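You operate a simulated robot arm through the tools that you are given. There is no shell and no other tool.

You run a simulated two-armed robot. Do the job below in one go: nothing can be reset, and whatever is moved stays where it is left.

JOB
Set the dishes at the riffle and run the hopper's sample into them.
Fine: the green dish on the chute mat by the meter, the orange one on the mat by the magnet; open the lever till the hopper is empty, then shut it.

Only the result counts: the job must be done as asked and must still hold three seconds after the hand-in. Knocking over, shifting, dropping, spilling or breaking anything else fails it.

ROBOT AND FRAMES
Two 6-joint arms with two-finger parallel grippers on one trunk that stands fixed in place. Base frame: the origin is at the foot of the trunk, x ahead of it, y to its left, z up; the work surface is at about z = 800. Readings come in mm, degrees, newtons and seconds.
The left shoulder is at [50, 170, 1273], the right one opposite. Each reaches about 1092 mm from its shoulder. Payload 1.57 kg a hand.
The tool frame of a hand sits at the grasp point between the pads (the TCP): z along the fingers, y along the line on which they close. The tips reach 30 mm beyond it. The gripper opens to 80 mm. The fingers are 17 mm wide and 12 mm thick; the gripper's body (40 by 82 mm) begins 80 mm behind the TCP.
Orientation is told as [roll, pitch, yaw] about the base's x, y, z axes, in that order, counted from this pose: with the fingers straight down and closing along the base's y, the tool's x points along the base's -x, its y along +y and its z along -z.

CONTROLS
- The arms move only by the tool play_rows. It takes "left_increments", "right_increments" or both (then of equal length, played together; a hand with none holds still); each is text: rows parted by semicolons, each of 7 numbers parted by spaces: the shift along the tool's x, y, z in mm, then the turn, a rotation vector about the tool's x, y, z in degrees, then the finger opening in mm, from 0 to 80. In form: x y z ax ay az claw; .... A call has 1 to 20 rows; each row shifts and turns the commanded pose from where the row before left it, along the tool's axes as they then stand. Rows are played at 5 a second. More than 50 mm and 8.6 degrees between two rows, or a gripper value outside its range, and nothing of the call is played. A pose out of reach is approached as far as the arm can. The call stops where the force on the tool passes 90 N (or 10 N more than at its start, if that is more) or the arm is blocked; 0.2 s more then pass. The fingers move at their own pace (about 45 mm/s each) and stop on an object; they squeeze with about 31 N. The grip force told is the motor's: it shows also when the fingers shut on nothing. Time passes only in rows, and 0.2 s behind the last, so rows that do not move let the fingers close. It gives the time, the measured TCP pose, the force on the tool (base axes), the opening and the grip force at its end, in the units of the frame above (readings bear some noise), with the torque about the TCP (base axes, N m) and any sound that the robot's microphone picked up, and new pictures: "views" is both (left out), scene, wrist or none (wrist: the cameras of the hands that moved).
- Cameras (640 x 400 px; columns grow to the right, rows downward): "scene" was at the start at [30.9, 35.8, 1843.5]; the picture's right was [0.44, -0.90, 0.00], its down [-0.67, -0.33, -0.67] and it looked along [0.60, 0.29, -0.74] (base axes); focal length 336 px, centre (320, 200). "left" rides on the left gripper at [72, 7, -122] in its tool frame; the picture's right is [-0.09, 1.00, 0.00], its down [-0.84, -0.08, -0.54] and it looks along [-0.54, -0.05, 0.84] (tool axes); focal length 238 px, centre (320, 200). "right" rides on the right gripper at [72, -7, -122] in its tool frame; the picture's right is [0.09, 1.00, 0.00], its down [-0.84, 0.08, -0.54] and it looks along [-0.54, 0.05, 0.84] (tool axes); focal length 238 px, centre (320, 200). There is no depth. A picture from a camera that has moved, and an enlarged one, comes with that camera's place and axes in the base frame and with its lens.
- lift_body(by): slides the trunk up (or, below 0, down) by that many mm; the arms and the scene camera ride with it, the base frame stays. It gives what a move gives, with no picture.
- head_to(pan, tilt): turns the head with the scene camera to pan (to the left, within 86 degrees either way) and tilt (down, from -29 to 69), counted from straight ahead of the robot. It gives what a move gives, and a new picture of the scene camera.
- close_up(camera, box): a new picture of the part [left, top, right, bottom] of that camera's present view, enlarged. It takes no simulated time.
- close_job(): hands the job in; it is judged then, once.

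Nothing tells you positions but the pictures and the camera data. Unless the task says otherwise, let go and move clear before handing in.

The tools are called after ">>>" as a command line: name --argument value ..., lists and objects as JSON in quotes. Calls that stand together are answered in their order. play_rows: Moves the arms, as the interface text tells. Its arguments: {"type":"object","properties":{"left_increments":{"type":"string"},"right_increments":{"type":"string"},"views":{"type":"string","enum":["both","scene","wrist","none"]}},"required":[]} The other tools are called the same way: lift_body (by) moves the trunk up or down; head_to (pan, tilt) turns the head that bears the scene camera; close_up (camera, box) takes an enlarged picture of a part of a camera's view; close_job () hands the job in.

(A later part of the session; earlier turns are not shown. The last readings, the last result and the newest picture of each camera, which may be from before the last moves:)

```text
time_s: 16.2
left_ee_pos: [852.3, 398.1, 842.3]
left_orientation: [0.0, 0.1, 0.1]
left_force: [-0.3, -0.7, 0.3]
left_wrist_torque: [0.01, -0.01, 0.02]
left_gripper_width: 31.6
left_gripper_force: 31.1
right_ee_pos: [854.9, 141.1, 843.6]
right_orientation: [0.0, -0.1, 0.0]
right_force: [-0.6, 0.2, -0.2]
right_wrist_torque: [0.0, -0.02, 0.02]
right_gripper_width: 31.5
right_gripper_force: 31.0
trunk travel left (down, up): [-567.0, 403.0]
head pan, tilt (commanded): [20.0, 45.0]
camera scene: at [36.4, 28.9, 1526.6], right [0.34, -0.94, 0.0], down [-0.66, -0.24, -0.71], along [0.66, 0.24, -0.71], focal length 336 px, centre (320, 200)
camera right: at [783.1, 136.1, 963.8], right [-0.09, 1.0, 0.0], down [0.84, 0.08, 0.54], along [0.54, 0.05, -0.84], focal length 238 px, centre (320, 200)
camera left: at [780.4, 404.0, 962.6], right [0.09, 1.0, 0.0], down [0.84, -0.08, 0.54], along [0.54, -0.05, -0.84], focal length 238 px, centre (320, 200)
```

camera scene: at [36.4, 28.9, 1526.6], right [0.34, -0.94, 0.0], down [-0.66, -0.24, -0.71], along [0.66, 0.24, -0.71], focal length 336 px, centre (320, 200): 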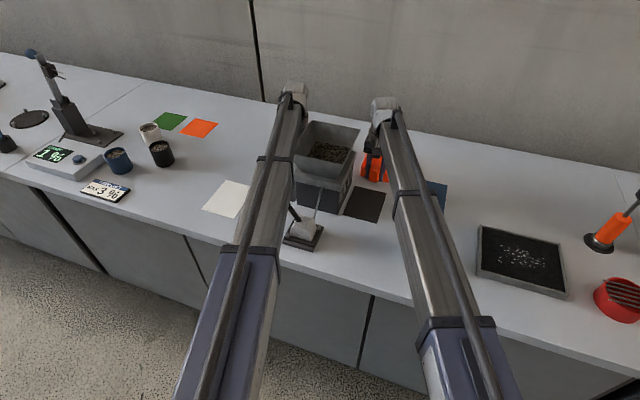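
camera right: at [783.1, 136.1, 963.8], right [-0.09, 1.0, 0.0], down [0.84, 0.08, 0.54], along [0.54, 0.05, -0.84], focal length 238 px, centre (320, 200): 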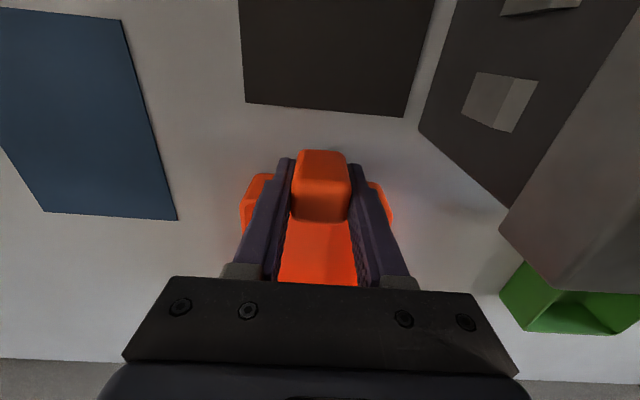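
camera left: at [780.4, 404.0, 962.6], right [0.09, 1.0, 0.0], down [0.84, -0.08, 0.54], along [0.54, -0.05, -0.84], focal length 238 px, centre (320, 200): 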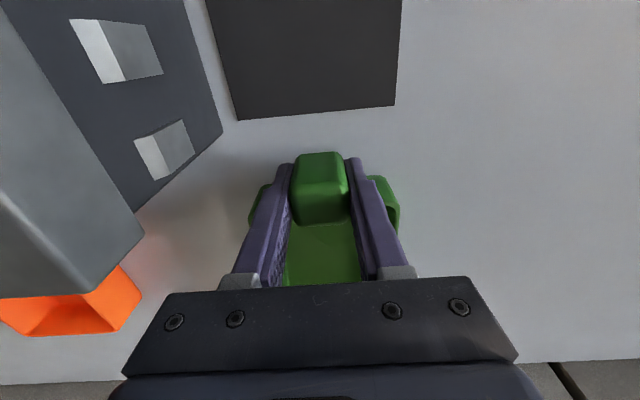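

Both tabs are held at 31.5 mm width. I'll raise 12 mm, then carry both dishes straight back 179 mm.

>>> lift_body --by 12

>>> play_rows --left_increments "5 0 0 0 0 0 20; 10 0 0 0 0 0 20; 10 0 0 0 0 0 20; 10 0 0 0 0 0 20" --right_increments "5 0 0 0 0 0 20; 10 0 0 0 0 0 20; 10 0 0 0 0 0 20; 10 0 0 0 0 0 20" --views "both"

```text
time_s: 16.8
left_ee_pos: [852.3, 398.5, 852.9]
left_orientation: [0.0, 0.0, 0.1]
left_force: [0.8, 0.1, -0.8]
left_wrist_torque: [-0.02, 0.06, -0.03]
left_gripper_width: 32.1
left_gripper_force: 6.7
right_ee_pos: [854.9, 141.2, 853.9]
right_orientation: [0.0, 0.0, 0.0]
right_force: [1.1, 0.5, -0.6]
right_wrist_torque: [0.0, 0.08, -0.03]
right_gripper_width: 31.8
right_gripper_force: 7.0
trunk travel left (down, up): [-579.0, 391.0]
head pan, tilt (commanded): [20.0, 45.0]
```

```text
time_s: 17.8
left_ee_pos: [818.9, 398.7, 853.5]
left_orientation: [0.0, 0.0, 0.0]
left_force: [0.3, -0.4, 0.3]
left_wrist_torque: [0.01, 0.08, 0.01]
left_gripper_width: 31.4
left_gripper_force: 31.5
right_ee_pos: [819.6, 142.6, 854.7]
right_orientation: [0.0, 0.0, 0.0]
right_force: [-0.3, 0.1, 0.5]
right_wrist_torque: [-0.05, 0.06, -0.02]
right_gripper_width: 31.7
right_gripper_force: 31.1
trunk travel left (down, up): [-579.0, 391.0]
head pan, tilt (commanded): [20.0, 45.0]
camera scene: at [36.5, 29.0, 1538.6], right [0.34, -0.94, 0.0], down [-0.66, -0.24, -0.71], along [0.66, 0.24, -0.71], focal length 336 px, centre (320, 200)
camera right: at [749.1, 137.4, 975.7], right [-0.09, 1.0, 0.0], down [0.84, 0.08, 0.54], along [0.54, 0.05, -0.84], focal length 238 px, centre (320, 200)
camera left: at [745.9, 404.6, 974.5], right [0.09, 1.0, 0.0], down [0.84, -0.08, 0.54], along [0.54, -0.05, -0.84], focal length 238 px, centre (320, 200)
```

scene: 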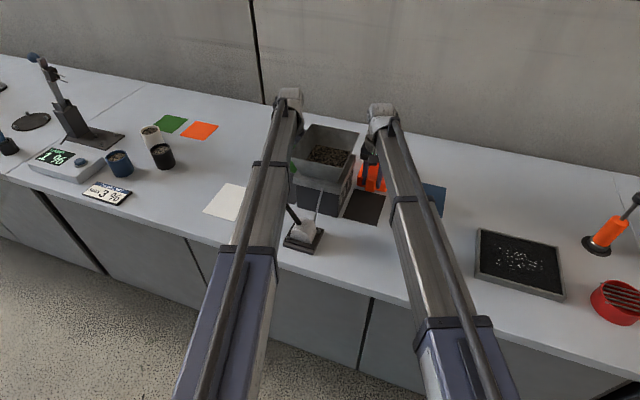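
right: 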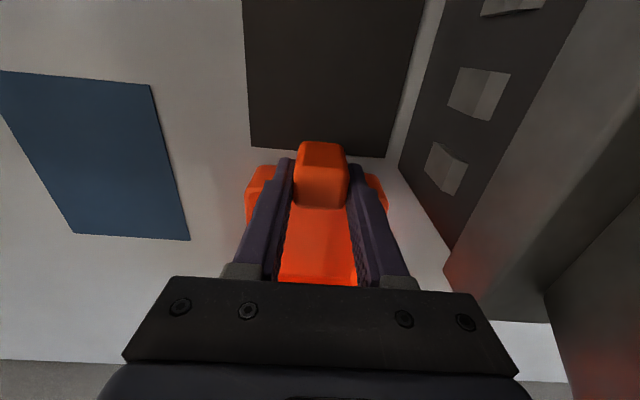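
left: 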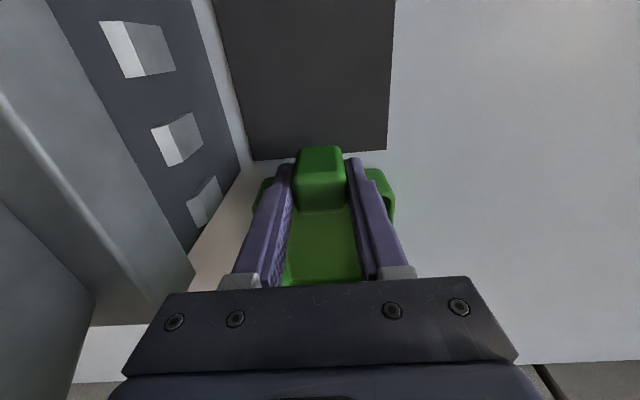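

Both dishes follow the hands. I'll continue back along the flanks of the riffle.

>>> play_rows --left_increments "14 0 0 0 0 0 20; 14 0 0 0 0 0 20; 14 0 0 0 0 0 20; 14 0 0 0 0 0 20; 14 0 0 0 0 0 20; 14 0 0 0 0 0 20; 14 0 0 0 0 0 20; 14 0 0 0 0 0 20; 14 0 0 0 0 0 20; 10 0 0 0 0 0 20; 0 0 0 0 0 0 20" --right_increments "14 0 0 0 0 0 20; 14 0 0 0 0 0 20; 14 0 0 0 0 0 20; 14 0 0 0 0 0 20; 14 0 0 0 0 0 20; 14 0 0 0 0 0 20; 14 0 0 0 0 0 20; 14 0 0 0 0 0 20; 14 0 0 0 0 0 20; 10 0 0 0 0 0 20; 0 0 0 0 0 0 20" --views "both"

```text
time_s: 20.2
left_ee_pos: [682.7, 398.4, 853.7]
left_orientation: [0.1, 0.0, 0.0]
left_force: [0.1, -0.6, 0.3]
left_wrist_torque: [-0.01, 0.07, 0.01]
left_gripper_width: 31.9
left_gripper_force: 30.5
right_ee_pos: [683.8, 141.9, 854.1]
right_orientation: [-0.1, 0.0, 0.0]
right_force: [0.4, -0.9, 0.1]
right_wrist_torque: [0.02, 0.08, -0.01]
right_gripper_width: 31.7
right_gripper_force: 31.3
trunk travel left (down, up): [-579.0, 391.0]
head pan, tilt (commanded): [20.0, 45.0]
camera scene: at [36.6, 29.0, 1538.6], right [0.34, -0.94, 0.0], down [-0.66, -0.24, -0.71], along [0.66, 0.24, -0.71], focal length 336 px, centre (320, 200)
camera right: at [612.9, 136.2, 975.7], right [-0.09, 1.0, 0.0], down [0.84, 0.08, 0.54], along [0.54, 0.05, -0.84], focal length 238 px, centre (320, 200)
camera left: at [611.3, 404.4, 974.5], right [0.09, 1.0, 0.0], down [0.84, -0.08, 0.54], along [0.54, -0.05, -0.84], focal length 238 px, centre (320, 200)
```

scene: 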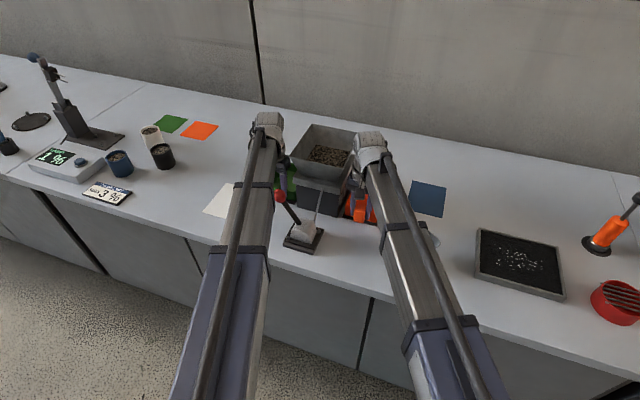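
right: 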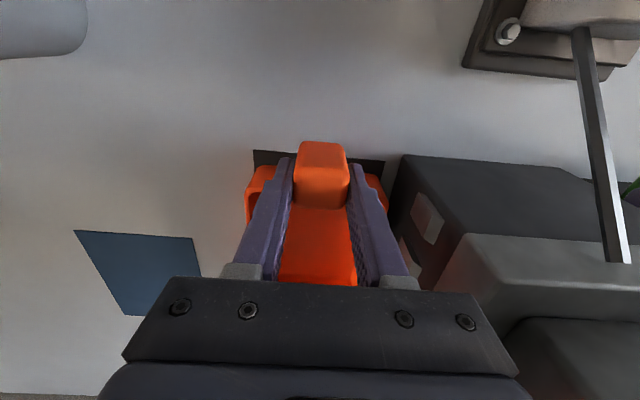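
left: 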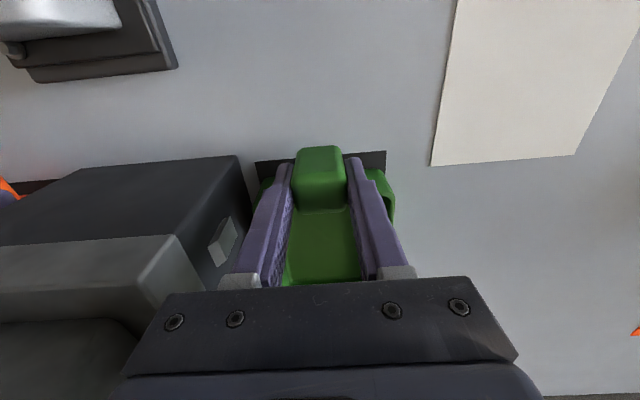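

Both dishes are nearly over their mats. I'll do the last 10 mm with small lateral trims, then lower.

>>> play_rows --left_increments "5 -0.5 0 0 0 0 20; 5 -0.5 0 0 0 0 20; 0 0 0 0 0 0 20" --right_increments "4.5 0.5 0 0 0 0 20; 4 0.5 0 0 0 0 20; 0 0 0 0 0 0 20" --views "none"

>>> lift_body --by -10

>>> play_rows --left_increments "0 0 0 0 0 0 20" --right_increments "0 0 0 0 0 0 20" --views "wrist"

```text
time_s: 21.0
left_ee_pos: [670.5, 396.9, 853.0]
left_orientation: [0.0, 0.0, 0.0]
left_force: [0.2, 1.1, -0.1]
left_wrist_torque: [0.0, 0.06, -0.01]
left_gripper_width: 31.6
left_gripper_force: 31.3
right_ee_pos: [675.3, 143.2, 853.5]
right_orientation: [0.0, 0.0, 0.0]
right_force: [-0.2, 0.5, 0.6]
right_wrist_torque: [0.04, 0.04, 0.0]
right_gripper_width: 31.8
right_gripper_force: 30.8
trunk travel left (down, up): [-579.0, 391.0]
head pan, tilt (commanded): [20.0, 45.0]
```

```text
time_s: 21.6
left_ee_pos: [670.9, 396.0, 844.4]
left_orientation: [0.0, 0.0, -0.1]
left_force: [-4.1, 0.4, 20.7]
left_wrist_torque: [-0.05, -0.05, 0.08]
left_gripper_width: 31.8
left_gripper_force: 31.2
right_ee_pos: [672.6, 142.7, 845.6]
right_orientation: [0.0, 0.0, 0.0]
right_force: [-2.2, 0.9, 3.4]
right_wrist_torque: [-0.09, 0.06, -0.01]
right_gripper_width: 31.5
right_gripper_force: 20.3
trunk travel left (down, up): [-569.0, 401.0]
head pan, tilt (commanded): [20.0, 45.0]
```

```text
time_s: 22.0
left_ee_pos: [670.5, 395.8, 845.5]
left_orientation: [0.1, 0.0, 0.0]
left_force: [-6.9, -1.3, 19.7]
left_wrist_torque: [-0.08, 0.13, -0.04]
left_gripper_width: 31.5
left_gripper_force: 31.1
right_ee_pos: [674.0, 143.1, 844.7]
right_orientation: [-0.1, -0.1, 0.0]
right_force: [-0.7, -0.1, 1.4]
right_wrist_torque: [-0.09, 0.09, -0.01]
right_gripper_width: 31.4
right_gripper_force: 30.8
trunk travel left (down, up): [-569.0, 401.0]
head pan, tilt (commanded): [20.0, 45.0]
camera right: at [602.4, 137.0, 966.9], right [-0.09, 1.0, 0.0], down [0.84, 0.08, 0.54], along [0.54, 0.05, -0.84], focal length 238 px, centre (320, 200)
camera left: at [597.6, 402.2, 966.0], right [0.09, 1.0, 0.0], down [0.84, -0.08, 0.54], along [0.54, -0.05, -0.84], focal length 238 px, centre (320, 200)
```

right: 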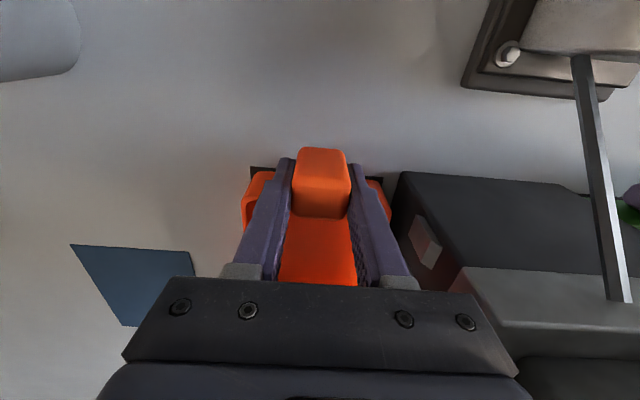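
left: 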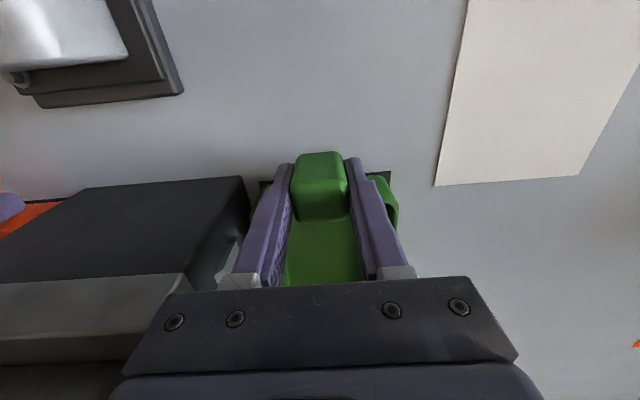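

The left dish already bears on something with about 20 N, so I'll check both dishes from the head camera before letting go.

>>> close_up --camera "scene" --box '[220, 100, 420, 270]'

>>> close_up --camera "left" --box '[200, 130, 440, 290]'

>>> close_up --camera "right" --box '[200, 130, 440, 290]'

```text
2.35 times, centred on (320, 185) of scene
camera zoom: at [33.8, 27.9, 1528.6], right [0.34, -0.94, 0.0], down [-0.66, -0.24, -0.71], along [0.67, 0.24, -0.71], focal length 789 px, centre (320, 235)
```

zoom: 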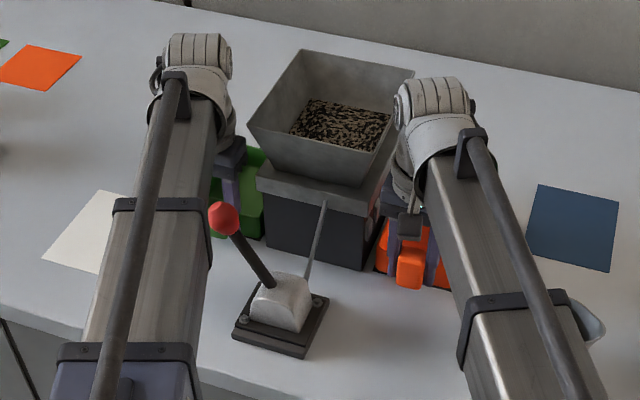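

```text
2.50 times, centred on (320, 210) of left
camera zoom: at [597.6, 402.2, 966.0], right [0.09, 1.0, 0.0], down [0.84, -0.08, 0.54], along [0.54, -0.05, -0.84], focal length 596 px, centre (320, 175)
```

zoom: 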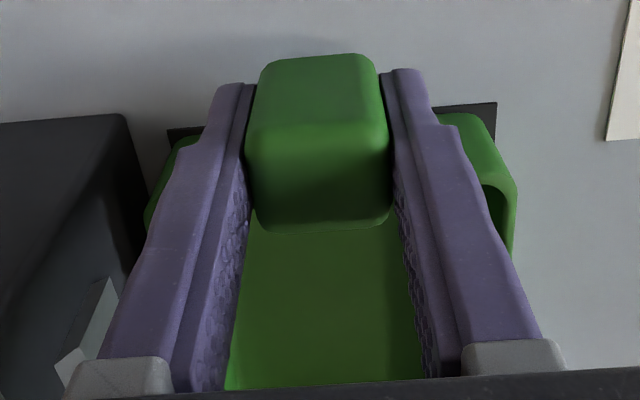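

```text
2.50 times, centred on (320, 210) of right
camera zoom: at [602.4, 137.0, 966.9], right [-0.09, 1.0, 0.0], down [0.84, 0.08, 0.54], along [0.54, 0.05, -0.84], focal length 596 px, centre (320, 175)
```

zoom: 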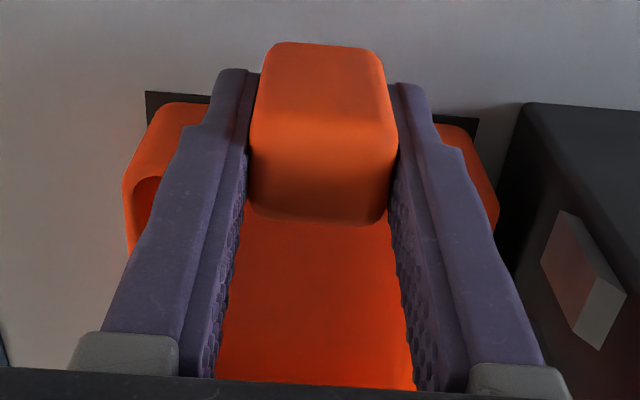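

Both dishes sit on their mats with margins on every visible side. I'll ease off 1 mm, open the fingers slowly, and look again.

>>> lift_body --by 1

>>> play_rows --left_increments "0 0 0 0 0 0 34; 0 0 0 0 0 0 38; 0 0 0 0 0 0 44; 0 0 0 0 0 0 50; 0 0 0 0 0 0 54; 0 0 0 0 0 0 54" --right_increments "0 0 0 0 0 0 34; 0 0 0 0 0 0 38; 0 0 0 0 0 0 44; 0 0 0 0 0 0 50; 0 0 0 0 0 0 54; 0 0 0 0 0 0 54" --views "wrist"

```text
time_s: 22.5
left_ee_pos: [672.1, 396.5, 845.4]
left_orientation: [0.0, -0.1, -0.1]
left_force: [-2.8, -0.2, 9.1]
left_wrist_torque: [-0.01, 0.07, -0.01]
left_gripper_width: 31.5
left_gripper_force: 31.3
right_ee_pos: [673.9, 142.6, 845.6]
right_orientation: [0.0, 0.0, 0.0]
right_force: [0.6, 0.1, -1.2]
right_wrist_torque: [0.0, 0.01, -0.02]
right_gripper_width: 31.6
right_gripper_force: 31.1
trunk travel left (down, up): [-570.0, 400.0]
head pan, tilt (commanded): [20.0, 45.0]
```

```text
time_s: 23.9
left_ee_pos: [671.7, 397.4, 844.6]
left_orientation: [0.1, 0.0, 0.0]
left_force: [-0.3, 0.8, -0.2]
left_wrist_torque: [0.01, -0.02, -0.03]
left_gripper_width: 54.1
left_gripper_force: 0.1
right_ee_pos: [675.2, 143.1, 844.3]
right_orientation: [0.0, 0.0, -0.1]
right_force: [-0.8, 0.2, 0.6]
right_wrist_torque: [-0.01, 0.02, 0.0]
right_gripper_width: 54.0
right_gripper_force: 0.0
trunk travel left (down, up): [-570.0, 400.0]
head pan, tilt (commanded): [20.0, 45.0]
camera right: at [604.0, 137.6, 966.8], right [-0.09, 1.0, 0.0], down [0.84, 0.08, 0.54], along [0.54, 0.05, -0.84], focal length 238 px, centre (320, 200)
camera left: at [599.8, 403.0, 965.6], right [0.09, 1.0, 0.0], down [0.84, -0.08, 0.54], along [0.54, -0.05, -0.84], focal length 238 px, centre (320, 200)
```

right: 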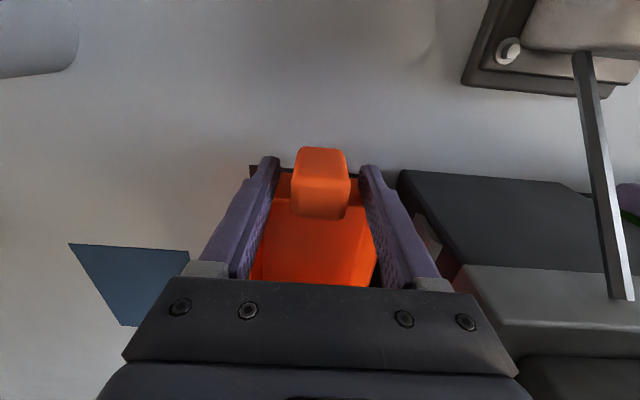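
left: 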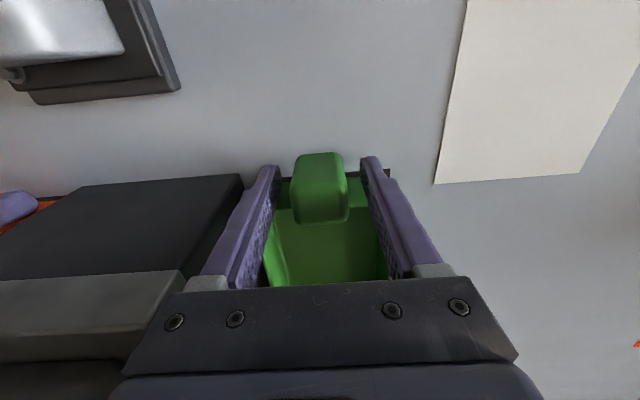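

Both dishes are free of the fingers. I'll raise the trunk straight up and check the placements from above.

>>> lift_body --by 60

>>> lift_body --by 160

>>> close_up --camera "left" --box '[160, 20, 480, 220]'

>>> close_up --camera "right" --box '[160, 20, 480, 220]'

>>> close_up --camera "scene" --box '[180, 80, 460, 280]'

```text
time_s: 24.9
left_ee_pos: [672.2, 397.1, 905.3]
left_orientation: [0.1, 0.0, -0.1]
left_force: [-0.6, 0.4, 0.5]
left_wrist_torque: [0.01, -0.02, 0.02]
left_gripper_width: 54.0
left_gripper_force: 0.2
right_ee_pos: [674.9, 144.1, 904.6]
right_orientation: [0.0, 0.0, 0.0]
right_force: [-0.4, 0.0, -0.4]
right_wrist_torque: [0.02, -0.02, -0.01]
right_gripper_width: 54.2
right_gripper_force: 0.1
trunk travel left (down, up): [-630.0, 340.0]
head pan, tilt (commanded): [20.0, 45.0]
```

```text
time_s: 26.8
left_ee_pos: [672.3, 397.2, 1065.0]
left_orientation: [0.0, 0.0, 0.0]
left_force: [-0.2, -0.1, 0.5]
left_wrist_torque: [0.01, -0.04, 0.01]
left_gripper_width: 54.0
left_gripper_force: 0.0
right_ee_pos: [675.2, 141.9, 1064.6]
right_orientation: [0.0, 0.0, 0.0]
right_force: [0.5, 0.1, 0.6]
right_wrist_torque: [0.0, -0.02, 0.0]
right_gripper_width: 53.9
right_gripper_force: 0.0
trunk travel left (down, up): [-790.0, 180.0]
head pan, tilt (commanded): [20.0, 45.0]
```

```text
2.00 times, centred on (320, 120) of left
camera zoom: at [600.0, 403.0, 1185.5], right [0.09, 1.0, 0.0], down [0.84, -0.08, 0.54], along [0.54, -0.05, -0.84], focal length 477 px, centre (320, 360)
```

zoom: 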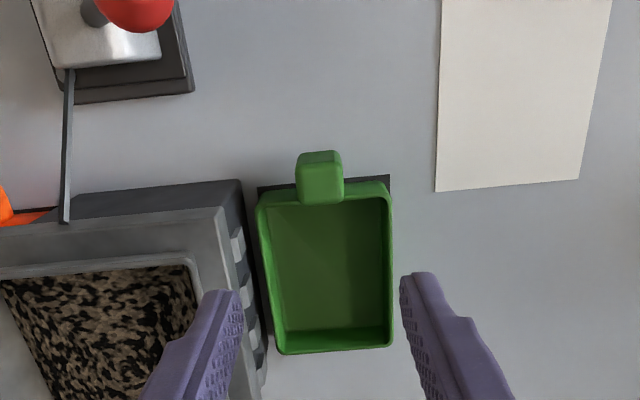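

```text
2.00 times, centred on (320, 120) of right
camera zoom: at [604.1, 137.7, 1186.7], right [-0.09, 1.0, 0.0], down [0.84, 0.08, 0.54], along [0.54, 0.05, -0.84], focal length 477 px, centre (320, 360)
```

zoom: 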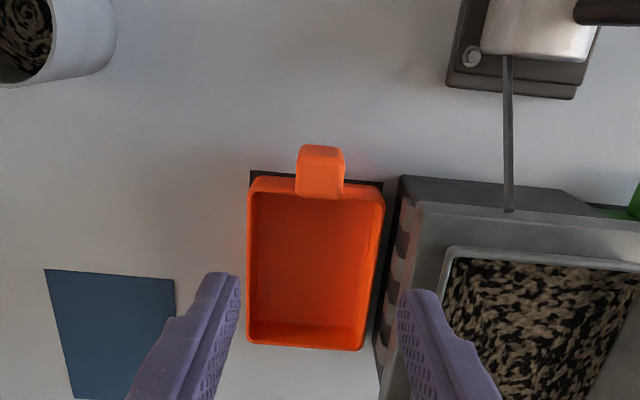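

```text
2.00 times, centred on (320, 180) of scene
camera zoom: at [36.6, 29.1, 1749.6], right [0.34, -0.94, 0.0], down [-0.66, -0.24, -0.71], along [0.66, 0.24, -0.71], focal length 671 px, centre (320, 240)
```

zoom: 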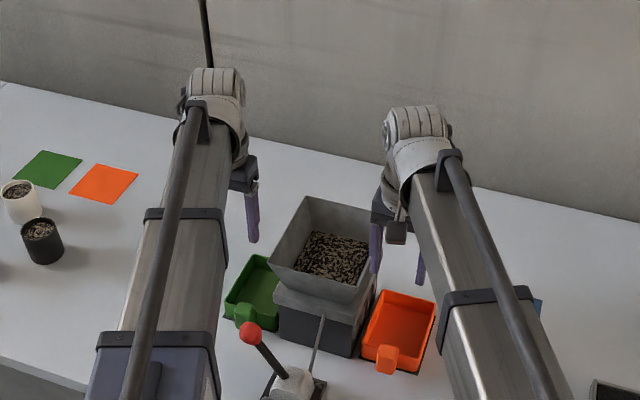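

Both dishes are centred on their mats (green about (748.6, 397), orange about (751, 144)). Next is the lever: I'll move the left hand above the knob at (571, 332) and the right hand aside.

>>> play_rows --left_increments "25 -16 0 0 0 0 66; 25 -16 0 0 0 0 66; 25 -16 0 0 0 0 66; 25 -16 0 0 0 0 66; 0 0 0 0 0 0 66" --right_increments "8 -20 0 0 0 0 50; 8 -20 0 0 0 0 50; 8 -20 0 0 0 0 50; 6 -20 0 0 0 0 50; 0 0 0 0 0 0 50" --views "both"

```text
time_s: 28.0
left_ee_pos: [571.1, 331.6, 1065.0]
left_orientation: [0.1, 0.0, 0.0]
left_force: [-0.2, 0.8, 0.1]
left_wrist_torque: [0.0, 0.02, 0.02]
left_gripper_width: 65.8
left_gripper_force: 0.0
left hand out of reach, approached as far as the arm can: row 3, 4
right_ee_pos: [646.4, 61.9, 1064.2]
right_orientation: [-0.1, -0.1, 0.0]
right_force: [0.2, 0.8, 1.3]
right_wrist_torque: [-0.02, 0.01, 0.01]
right_gripper_width: 50.0
right_gripper_force: 0.0
trunk travel left (down, up): [-790.0, 180.0]
head pan, tilt (commanded): [20.0, 45.0]
camera scene: at [37.0, 29.5, 1749.6], right [0.34, -0.94, 0.0], down [-0.66, -0.24, -0.71], along [0.66, 0.24, -0.71], focal length 336 px, centre (320, 200)
camera right: at [575.1, 56.8, 1186.6], right [-0.09, 1.0, 0.0], down [0.84, 0.08, 0.54], along [0.54, 0.05, -0.84], focal length 238 px, centre (320, 200)
camera left: at [498.9, 337.2, 1185.4], right [0.09, 1.0, 0.0], down [0.84, -0.08, 0.54], along [0.54, -0.05, -0.84], focal length 238 px, centre (320, 200)
```

scene: 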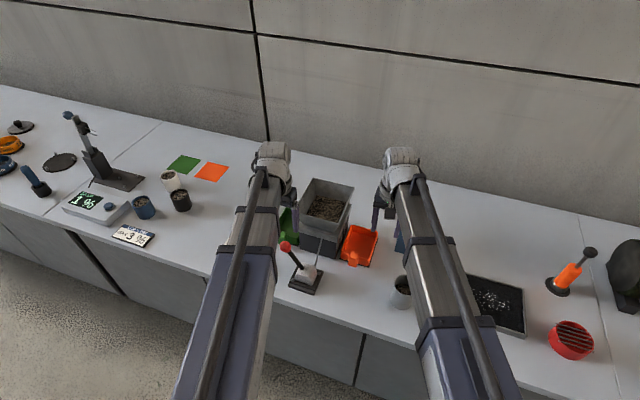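
right: 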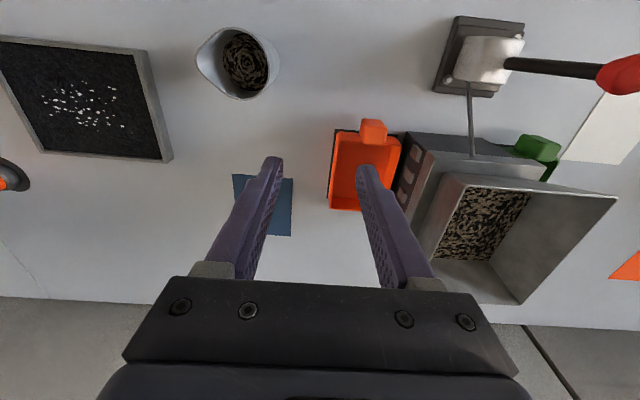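
left: 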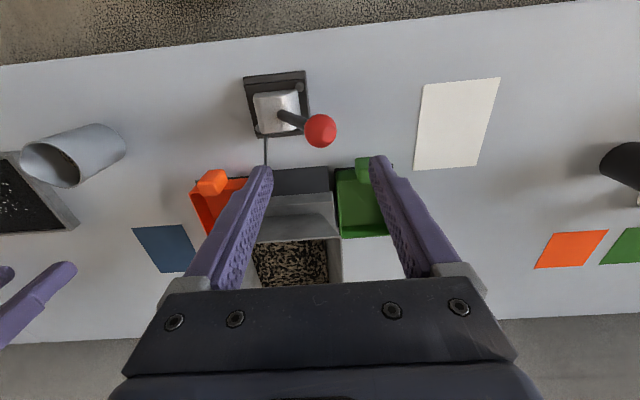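

The knob sits between the fingers at about (569, 331, 945). I'll lower in two steps so the fingers straddle it.

>>> lift_body --by -65

>>> close_up --camera "left" --box '[160, 20, 480, 220]'

>>> close_up --camera "scene" --box '[220, 130, 420, 310]'

```text
time_s: 29.0
left_ee_pos: [571.4, 330.8, 1000.5]
left_orientation: [0.1, -0.1, 0.0]
left_force: [0.3, -0.3, -0.6]
left_wrist_torque: [0.0, 0.0, 0.0]
left_gripper_width: 66.0
left_gripper_force: 0.0
right_ee_pos: [646.2, 62.5, 999.9]
right_orientation: [0.0, 0.0, 0.0]
right_force: [0.1, -2.0, 0.2]
right_wrist_torque: [0.01, 0.02, 0.01]
right_gripper_width: 49.9
right_gripper_force: 0.0
trunk travel left (down, up): [-725.0, 245.0]
head pan, tilt (commanded): [20.0, 45.0]
```

```text
2.00 times, centred on (320, 120) of left
camera zoom: at [498.5, 336.9, 1120.8], right [0.09, 1.0, 0.0], down [0.84, -0.08, 0.54], along [0.54, -0.05, -0.84], focal length 477 px, centre (320, 360)
```

zoom: 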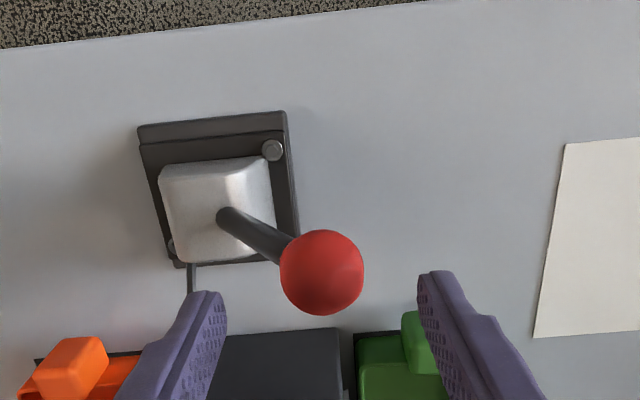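

```text
2.22 times, centred on (320, 220) of scene
camera zoom: at [36.2, 28.9, 1684.7], right [0.34, -0.94, 0.0], down [-0.66, -0.24, -0.71], along [0.66, 0.24, -0.71], focal length 746 px, centre (320, 156)
```

zoom: 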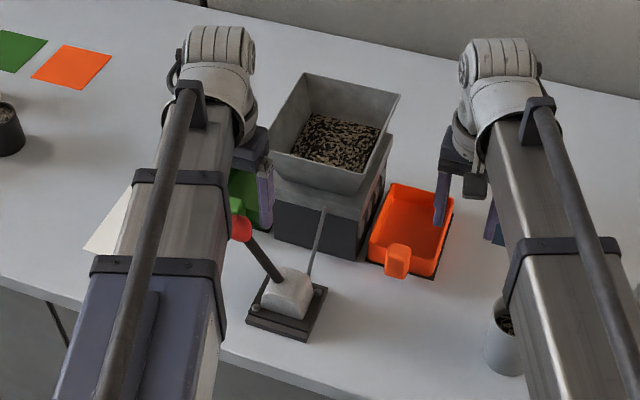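

The knob is centred between the fingers. I'll go down 43 mm more.

>>> lift_body --by -43

>>> play_rows --left_increments "0 -5 0 0 0 0 66; 0 -5 0 0 0 0 66; 0 -5 0 0 0 0 66" --views "both"

```text
time_s: 29.9
left_ee_pos: [569.8, 331.9, 957.0]
left_orientation: [0.1, -0.1, 0.1]
left_force: [0.8, -0.1, 0.7]
left_wrist_torque: [0.0, 0.01, 0.0]
left_gripper_width: 65.9
left_gripper_force: 0.1
right_ee_pos: [645.1, 63.3, 956.3]
right_orientation: [0.0, 0.1, 0.1]
right_force: [-0.7, 0.2, 0.1]
right_wrist_torque: [0.01, -0.03, -0.04]
right_gripper_width: 50.2
right_gripper_force: 0.1
trunk travel left (down, up): [-682.0, 288.0]
head pan, tilt (commanded): [20.0, 45.0]
```

```text
time_s: 30.7
left_ee_pos: [570.3, 315.8, 956.9]
left_orientation: [0.0, 0.0, 0.0]
left_force: [0.5, 0.4, 0.1]
left_wrist_torque: [0.0, 0.0, -0.03]
left_gripper_width: 66.1
left_gripper_force: 0.0
right_ee_pos: [645.7, 61.8, 955.9]
right_orientation: [0.0, 0.0, 0.0]
right_force: [0.2, 0.1, -0.2]
right_wrist_torque: [0.03, 0.0, 0.01]
right_gripper_width: 50.0
right_gripper_force: 0.1
trunk travel left (down, up): [-682.0, 288.0]
head pan, tilt (commanded): [20.0, 45.0]
camera scene: at [36.5, 28.9, 1641.6], right [0.34, -0.94, 0.0], down [-0.66, -0.24, -0.71], along [0.66, 0.24, -0.71], focal length 336 px, centre (320, 200)
camera left: at [498.9, 321.8, 1077.6], right [0.09, 1.0, 0.0], down [0.84, -0.08, 0.54], along [0.54, -0.05, -0.84], focal length 238 px, centre (320, 200)
```

scene: 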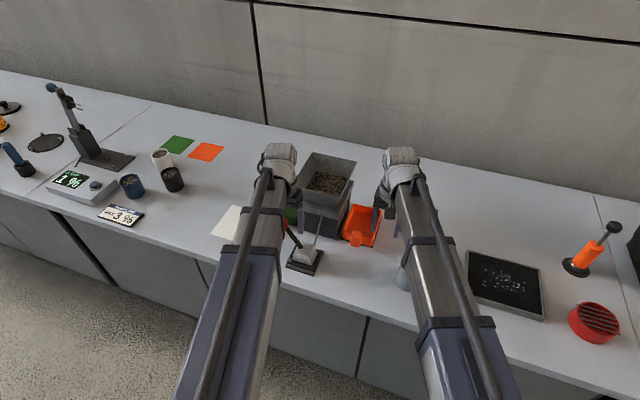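
left: 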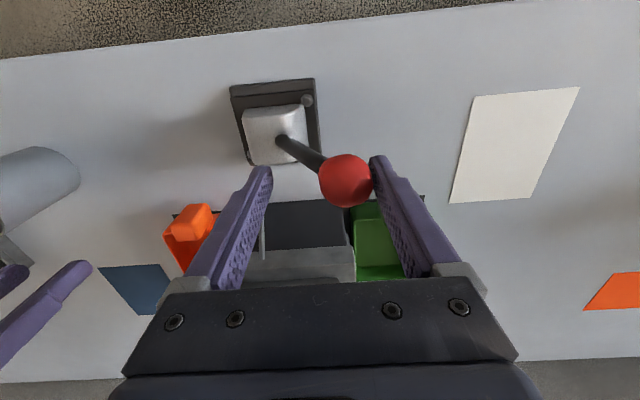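

The +y finger is at the knob. I'll push towards -y in small steps and watch the force and any sound.

>>> play_rows --left_increments "0 -4 0 0 0 0 66; 0 -4 0 0 0 0 66; 0 -4 0 0 0 0 66; 0 -4 0 0 0 0 66" --views "both"

```text
time_s: 31.7
left_ee_pos: [570.1, 300.8, 957.5]
left_orientation: [0.1, -0.1, 0.1]
left_force: [-0.2, 8.5, 3.9]
left_wrist_torque: [0.16, 0.0, 0.02]
left_gripper_width: 73.9
left_gripper_force: 4.2
right_ee_pos: [644.9, 62.3, 958.2]
right_orientation: [0.0, 0.0, 0.0]
right_force: [0.3, 0.0, -0.6]
right_wrist_torque: [0.02, 0.02, -0.01]
right_gripper_width: 50.3
right_gripper_force: 0.0
trunk travel left (down, up): [-682.0, 288.0]
head pan, tilt (commanded): [20.0, 45.0]
camera scene: at [36.2, 29.9, 1641.6], right [0.34, -0.94, 0.0], down [-0.66, -0.24, -0.71], along [0.66, 0.24, -0.71], focal length 336 px, centre (320, 200)
camera left: at [498.5, 306.9, 1077.6], right [0.09, 1.0, 0.0], down [0.84, -0.08, 0.54], along [0.54, -0.05, -0.84], focal length 238 px, centre (320, 200)
```

scene: 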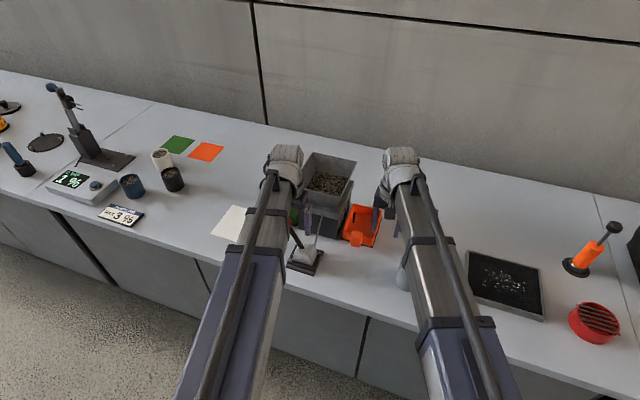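
left: 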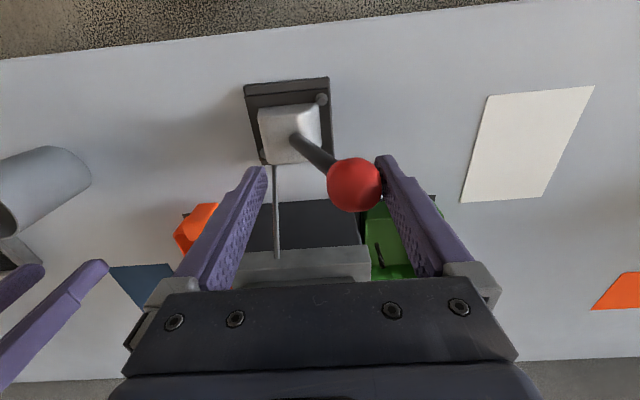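

The lever moves with about 8 N, and the finger gives a little. I'll open the fingers fully so they act as rigid stops and keep pushing towards -y.

>>> play_rows --left_increments "0 -6 0 0 0 0 80; 0 -6 0 0 0 0 80; 0 -6 0 0 0 0 80; 0 -6 0 0 0 0 80; 0 -6 0 0 0 0 80; 0 -6 0 0 0 0 80; 0 -6 0 0 0 0 80; 0 -6 0 0 0 0 80" --views "both"

```text
time_s: 33.5
left_ee_pos: [570.7, 251.2, 957.0]
left_orientation: [-0.1, 0.1, 0.0]
left_force: [-0.7, 1.6, 2.0]
left_wrist_torque: [0.03, 0.01, 0.02]
left_gripper_width: 80.1
left_gripper_force: 0.1
right_ee_pos: [645.5, 63.4, 955.9]
right_orientation: [-0.1, 0.1, 0.0]
right_force: [-0.2, 0.5, 0.2]
right_wrist_torque: [0.01, 0.05, 0.0]
right_gripper_width: 50.0
right_gripper_force: 0.0
trunk travel left (down, up): [-682.0, 288.0]
head pan, tilt (commanded): [20.0, 45.0]
camera scene: at [36.4, 29.0, 1641.6], right [0.34, -0.94, 0.0], down [-0.66, -0.24, -0.71], along [0.66, 0.24, -0.71], focal length 336 px, centre (320, 200)
camera left: at [499.0, 257.0, 1077.6], right [0.09, 1.0, 0.0], down [0.84, -0.08, 0.54], along [0.54, -0.05, -0.84], focal length 238 px, centre (320, 200)
```

scene: 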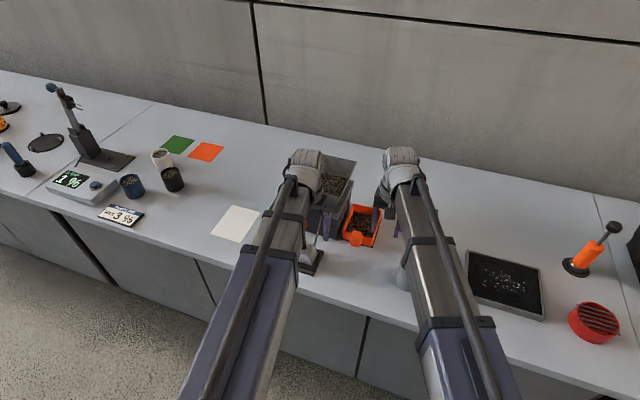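
left: 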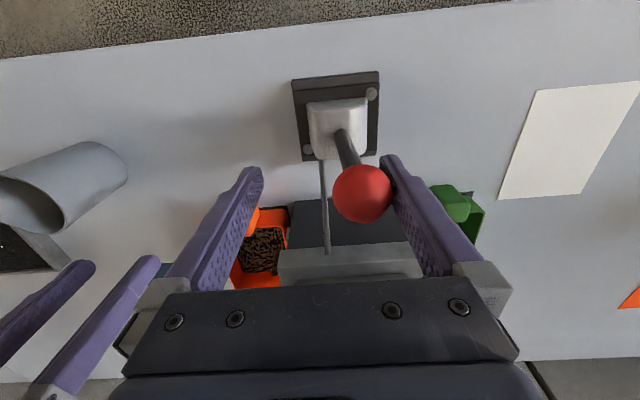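

Grain is running into the orange dish. I'll keep swinging the lever towards fully open and watch for the end stop.

>>> play_rows --left_increments "0 -6 0 0 0 0 80; 0 -6 0 0 0 0 80; 0 -6 0 0 0 0 80; 0 -6 0 0 0 0 80; 0 -6 0 0 0 0 80" --right_increments "-8 0 0 0 0 0 50; -8 0 0 0 0 0 50; -8 0 0 0 0 0 50; -8 0 0 0 0 0 50; -8 0 0 0 0 0 50" --views "both"

```text
time_s: 34.7
left_ee_pos: [570.1, 220.1, 957.0]
left_orientation: [0.0, 0.0, -0.1]
left_force: [-0.1, 2.1, 0.1]
left_wrist_torque: [-0.01, 0.0, -0.01]
left_gripper_width: 80.1
left_gripper_force: 0.0
right_ee_pos: [685.9, 63.2, 957.1]
right_orientation: [-0.1, 0.0, 0.0]
right_force: [0.3, 0.4, -0.2]
right_wrist_torque: [0.0, 0.02, 0.0]
right_gripper_width: 50.1
right_gripper_force: 0.0
trunk travel left (down, up): [-682.0, 288.0]
head pan, tilt (commanded): [20.0, 45.0]
camera scene: at [36.6, 29.1, 1641.6], right [0.34, -0.94, 0.0], down [-0.66, -0.24, -0.71], along [0.66, 0.24, -0.71], focal length 336 px, centre (320, 200)
camera right: at [615.3, 57.1, 1078.8], right [-0.09, 1.0, 0.0], down [0.84, 0.08, 0.54], along [0.54, 0.05, -0.84], focal length 238 px, centre (320, 200)
camera left: at [498.9, 227.3, 1077.5], right [0.09, 1.0, 0.0], down [0.84, -0.08, 0.54], along [0.54, -0.05, -0.84], focal length 238 px, centre (320, 200)
```

scene: 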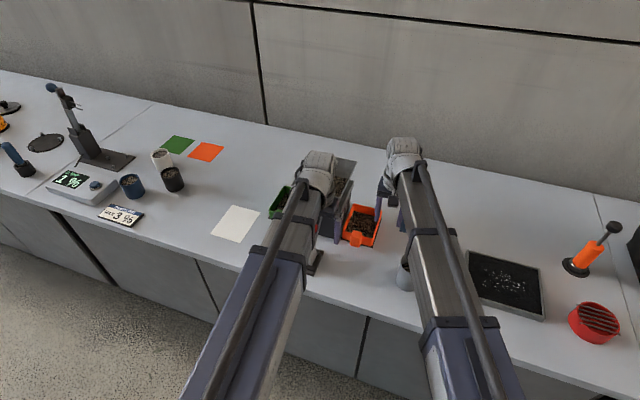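
right: 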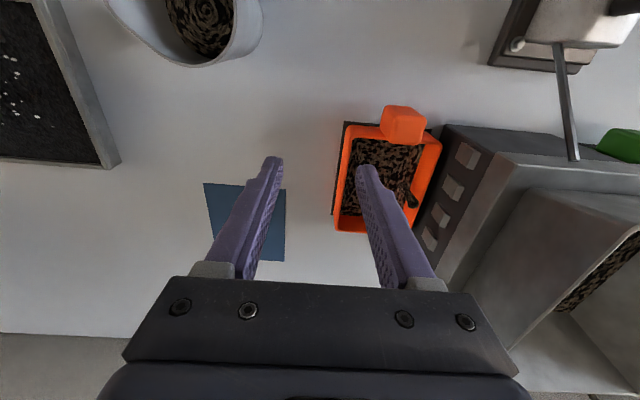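
left: 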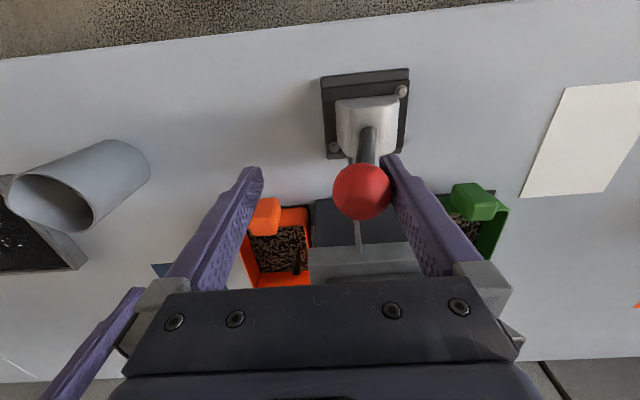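

Both dishes are filling; the lever is about 15° past vertical with little resistance. I'll push on to its stop.

>>> play_rows --left_increments "0 -6 0 0 0 0 80; 0 -6 0 0 0 0 80; 0 -5 0 0 0 0 80; 0 -5 0 0 0 0 80" --views "both"

```text
time_s: 35.7
left_ee_pos: [571.1, 199.9, 957.0]
left_orientation: [0.0, 0.0, 0.0]
left_force: [0.0, 0.0, -0.2]
left_wrist_torque: [0.04, 0.01, 0.02]
left_gripper_width: 80.0
left_gripper_force: 0.0
right_ee_pos: [685.3, 61.8, 956.3]
right_orientation: [0.0, 0.0, 0.0]
right_force: [-0.1, 0.3, 0.5]
right_wrist_torque: [0.0, 0.02, 0.0]
right_gripper_width: 50.1
right_gripper_force: 0.1
trunk travel left (down, up): [-682.0, 288.0]
head pan, tilt (commanded): [20.0, 45.0]
camera scene: at [36.4, 28.9, 1641.6], right [0.34, -0.94, 0.0], down [-0.66, -0.24, -0.71], along [0.66, 0.24, -0.71], focal length 336 px, centre (320, 200)
camera left: at [499.5, 205.4, 1077.6], right [0.09, 1.0, 0.0], down [0.84, -0.08, 0.54], along [0.54, -0.05, -0.84], focal length 238 px, centre (320, 200)
```

scene: 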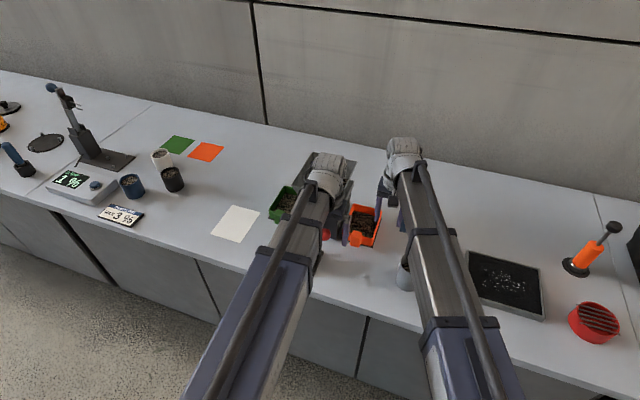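
left: 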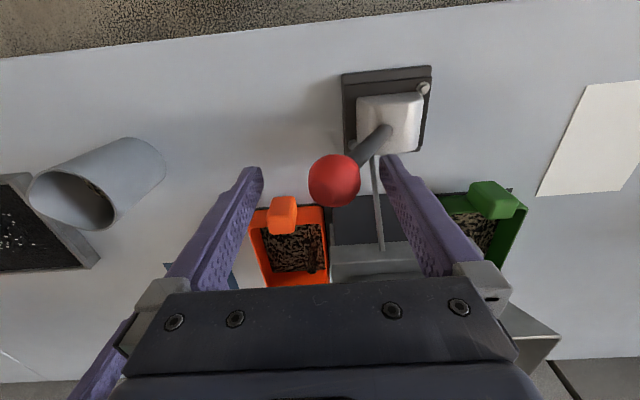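

The lever has snapped over to the open side (knob now about y 207). I'll raise the hands clear and check how full the hopper is.

>>> lift_body --by 120

>>> close_up --camera "left" --box '[160, 60, 560, 310]'

>>> close_up --camera "right" --box '[280, 20, 640, 310]'

>>> close_up --camera "scene" --box '[220, 120, 440, 290]'

```text
time_s: 37.2
left_ee_pos: [571.8, 200.8, 1076.8]
left_orientation: [0.0, 0.0, 0.0]
left_force: [0.8, -0.1, -0.3]
left_wrist_torque: [-0.01, -0.02, 0.0]
left_gripper_width: 80.0
left_gripper_force: 0.1
right_ee_pos: [685.6, 62.3, 1075.5]
right_orientation: [0.1, -0.1, -0.1]
right_force: [-0.1, -0.5, -0.1]
right_wrist_torque: [-0.01, 0.01, -0.05]
right_gripper_width: 50.2
right_gripper_force: 0.1
trunk travel left (down, up): [-802.0, 168.0]
head pan, tilt (commanded): [20.0, 45.0]
```

```text
1.60 times, centred on (360, 185) of left
camera zoom: at [499.6, 205.8, 1197.5], right [0.09, 1.0, 0.0], down [0.84, -0.08, 0.54], along [0.54, -0.05, -0.84], focal length 381 px, centre (256, 224)
```

zoom: 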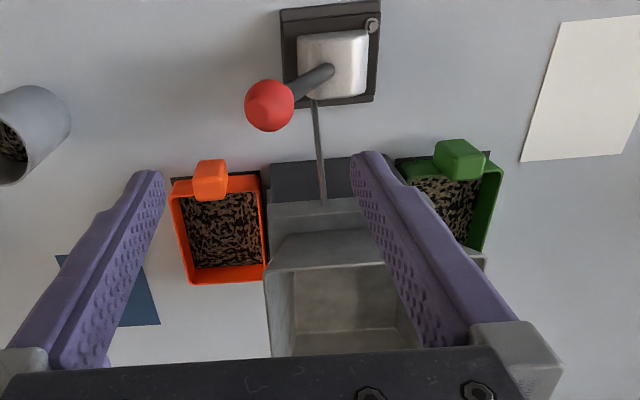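

```text
1.38 times, centred on (460, 165) of right
camera zoom: at [615.1, 57.0, 1198.7], right [-0.09, 1.0, 0.0], down [0.84, 0.08, 0.54], along [0.54, 0.05, -0.84], focal length 329 px, centre (127, 248)
```

zoom: 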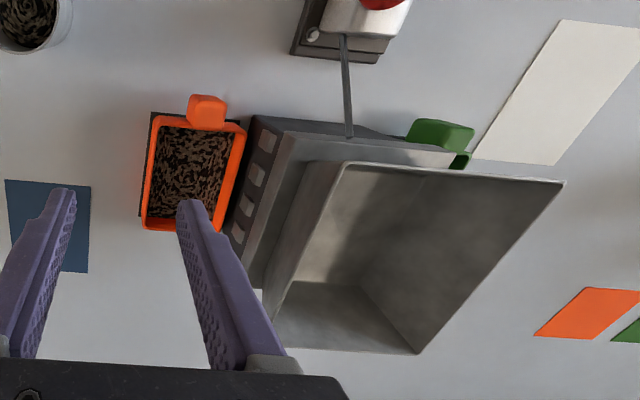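

```text
2.35 times, centred on (330, 205) of scene
camera zoom: at [36.6, 29.0, 1761.6], right [0.34, -0.94, 0.0], down [-0.66, -0.24, -0.71], along [0.66, 0.24, -0.71], focal length 789 px, centre (296, 188)
```

zoom: 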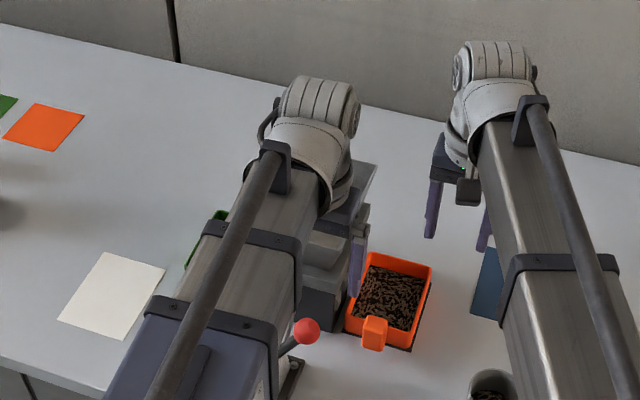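

The hopper looks empty from both wrist views. I'll swing the left hand aside for a clear look right into it before shutting.

>>> play_rows --left_increments "0 30 0 0 0 0 80; 0 40 0 0 0 0 80; 0 40 0 0 0 0 80; 0 40 0 0 0 0 80; 0 40 0 0 0 0 80; 0 0 0 0 0 0 80; 0 0 0 0 0 0 80" --views "both"

>>> close_up --camera "scene" --box '[240, 140, 400, 280]'

```text
time_s: 38.8
left_ee_pos: [571.9, 390.0, 1076.0]
left_orientation: [0.1, 0.1, 0.1]
left_force: [0.3, -0.5, -0.2]
left_wrist_torque: [0.0, -0.01, -0.01]
left_gripper_width: 79.8
left_gripper_force: 0.1
right_ee_pos: [685.8, 62.7, 1076.4]
right_orientation: [0.0, -0.1, 0.0]
right_force: [-0.7, 0.2, -0.5]
right_wrist_torque: [-0.02, 0.0, 0.01]
right_gripper_width: 50.0
right_gripper_force: 0.1
trunk travel left (down, up): [-802.0, 168.0]
head pan, tilt (commanded): [20.0, 45.0]
camera scene: at [36.5, 29.4, 1761.6], right [0.34, -0.94, 0.0], down [-0.66, -0.24, -0.71], along [0.66, 0.24, -0.71], focal length 336 px, centre (320, 200)
camera left: at [498.9, 396.5, 1197.5], right [0.09, 1.0, 0.0], down [0.84, -0.08, 0.54], along [0.54, -0.05, -0.84], focal length 238 px, centre (320, 200)
```

scene: 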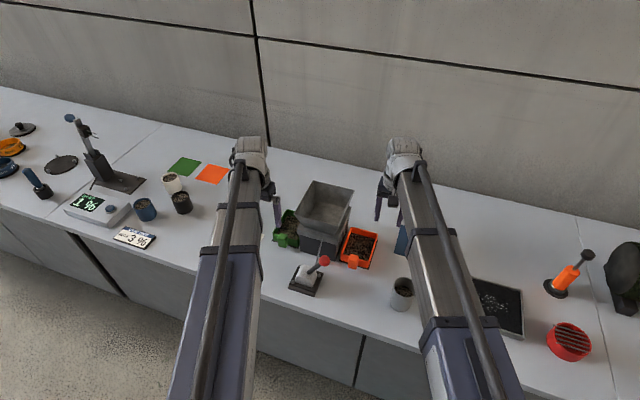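
left: 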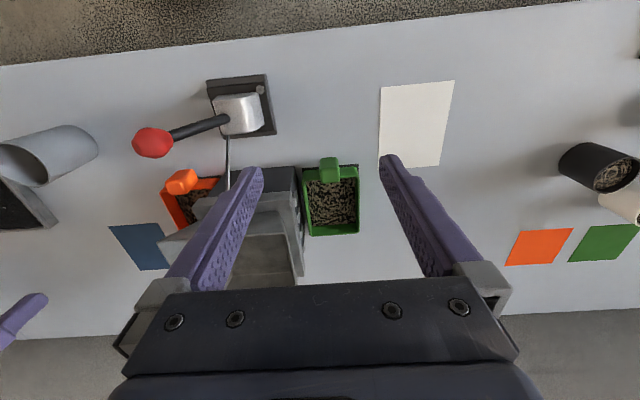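

```text
2.86 times, centred on (320, 210) of scene
camera zoom: at [36.5, 29.4, 1761.6], right [0.34, -0.94, 0.0], down [-0.66, -0.24, -0.71], along [0.66, 0.24, -0.71], focal length 959 px, centre (320, 171)
```

zoom: 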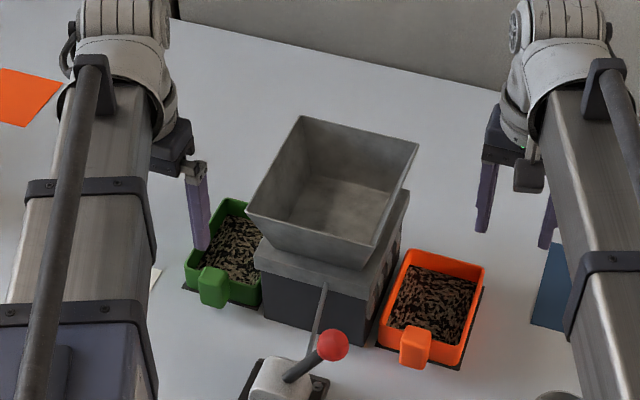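

The hopper is empty and both dishes hold grain. Now I'll bring the left hand back over the knob (569, 207) and lower it so the fingers straddle the knob for shutting.

>>> play_rows --left_increments "0.5 -37 0 0 0 0 80; 0.5 -37 0 0 0 0 80; 0.5 -37 0 0 0 0 80; 0.5 -37 0 0 0 0 80; 0 -35 0 0 0 0 80; 0 0 0 0 0 0 80" --views "none"

>>> lift_body --by -70

>>> close_up --camera "left" --box '[160, 40, 480, 240]'

```text
time_s: 40.2
left_ee_pos: [570.2, 203.1, 1076.9]
left_orientation: [0.0, 0.0, 0.1]
left_force: [0.0, 0.7, -1.0]
left_wrist_torque: [-0.04, 0.02, 0.02]
left_gripper_width: 80.2
left_gripper_force: 0.3
right_ee_pos: [686.0, 63.1, 1078.0]
right_orientation: [0.0, 0.0, 0.0]
right_force: [0.7, 0.3, -0.1]
right_wrist_torque: [-0.01, 0.01, 0.02]
right_gripper_width: 49.7
right_gripper_force: 0.1
trunk travel left (down, up): [-802.0, 168.0]
head pan, tilt (commanded): [20.0, 45.0]
```

```text
time_s: 41.2
left_ee_pos: [570.0, 206.1, 1007.5]
left_orientation: [0.0, 0.0, 0.1]
left_force: [-0.2, 0.6, 0.3]
left_wrist_torque: [-0.05, 0.0, 0.02]
left_gripper_width: 79.9
left_gripper_force: 0.1
right_ee_pos: [686.6, 62.8, 1007.3]
right_orientation: [0.0, 0.1, 0.0]
right_force: [-0.1, 0.6, 0.0]
right_wrist_torque: [0.0, 0.0, -0.03]
right_gripper_width: 50.1
right_gripper_force: 0.0
trunk travel left (down, up): [-732.0, 238.0]
head pan, tilt (commanded): [20.0, 45.0]
```

```text
2.00 times, centred on (320, 140) of left
camera zoom: at [498.3, 210.9, 1127.7], right [0.09, 1.0, 0.0], down [0.84, -0.08, 0.54], along [0.54, -0.05, -0.84], focal length 477 px, centre (320, 320)
```

zoom: 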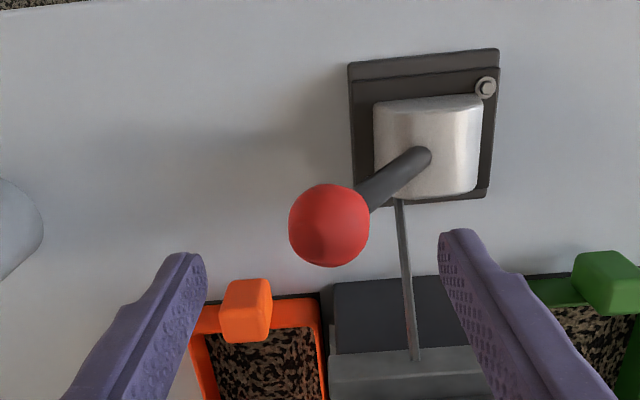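

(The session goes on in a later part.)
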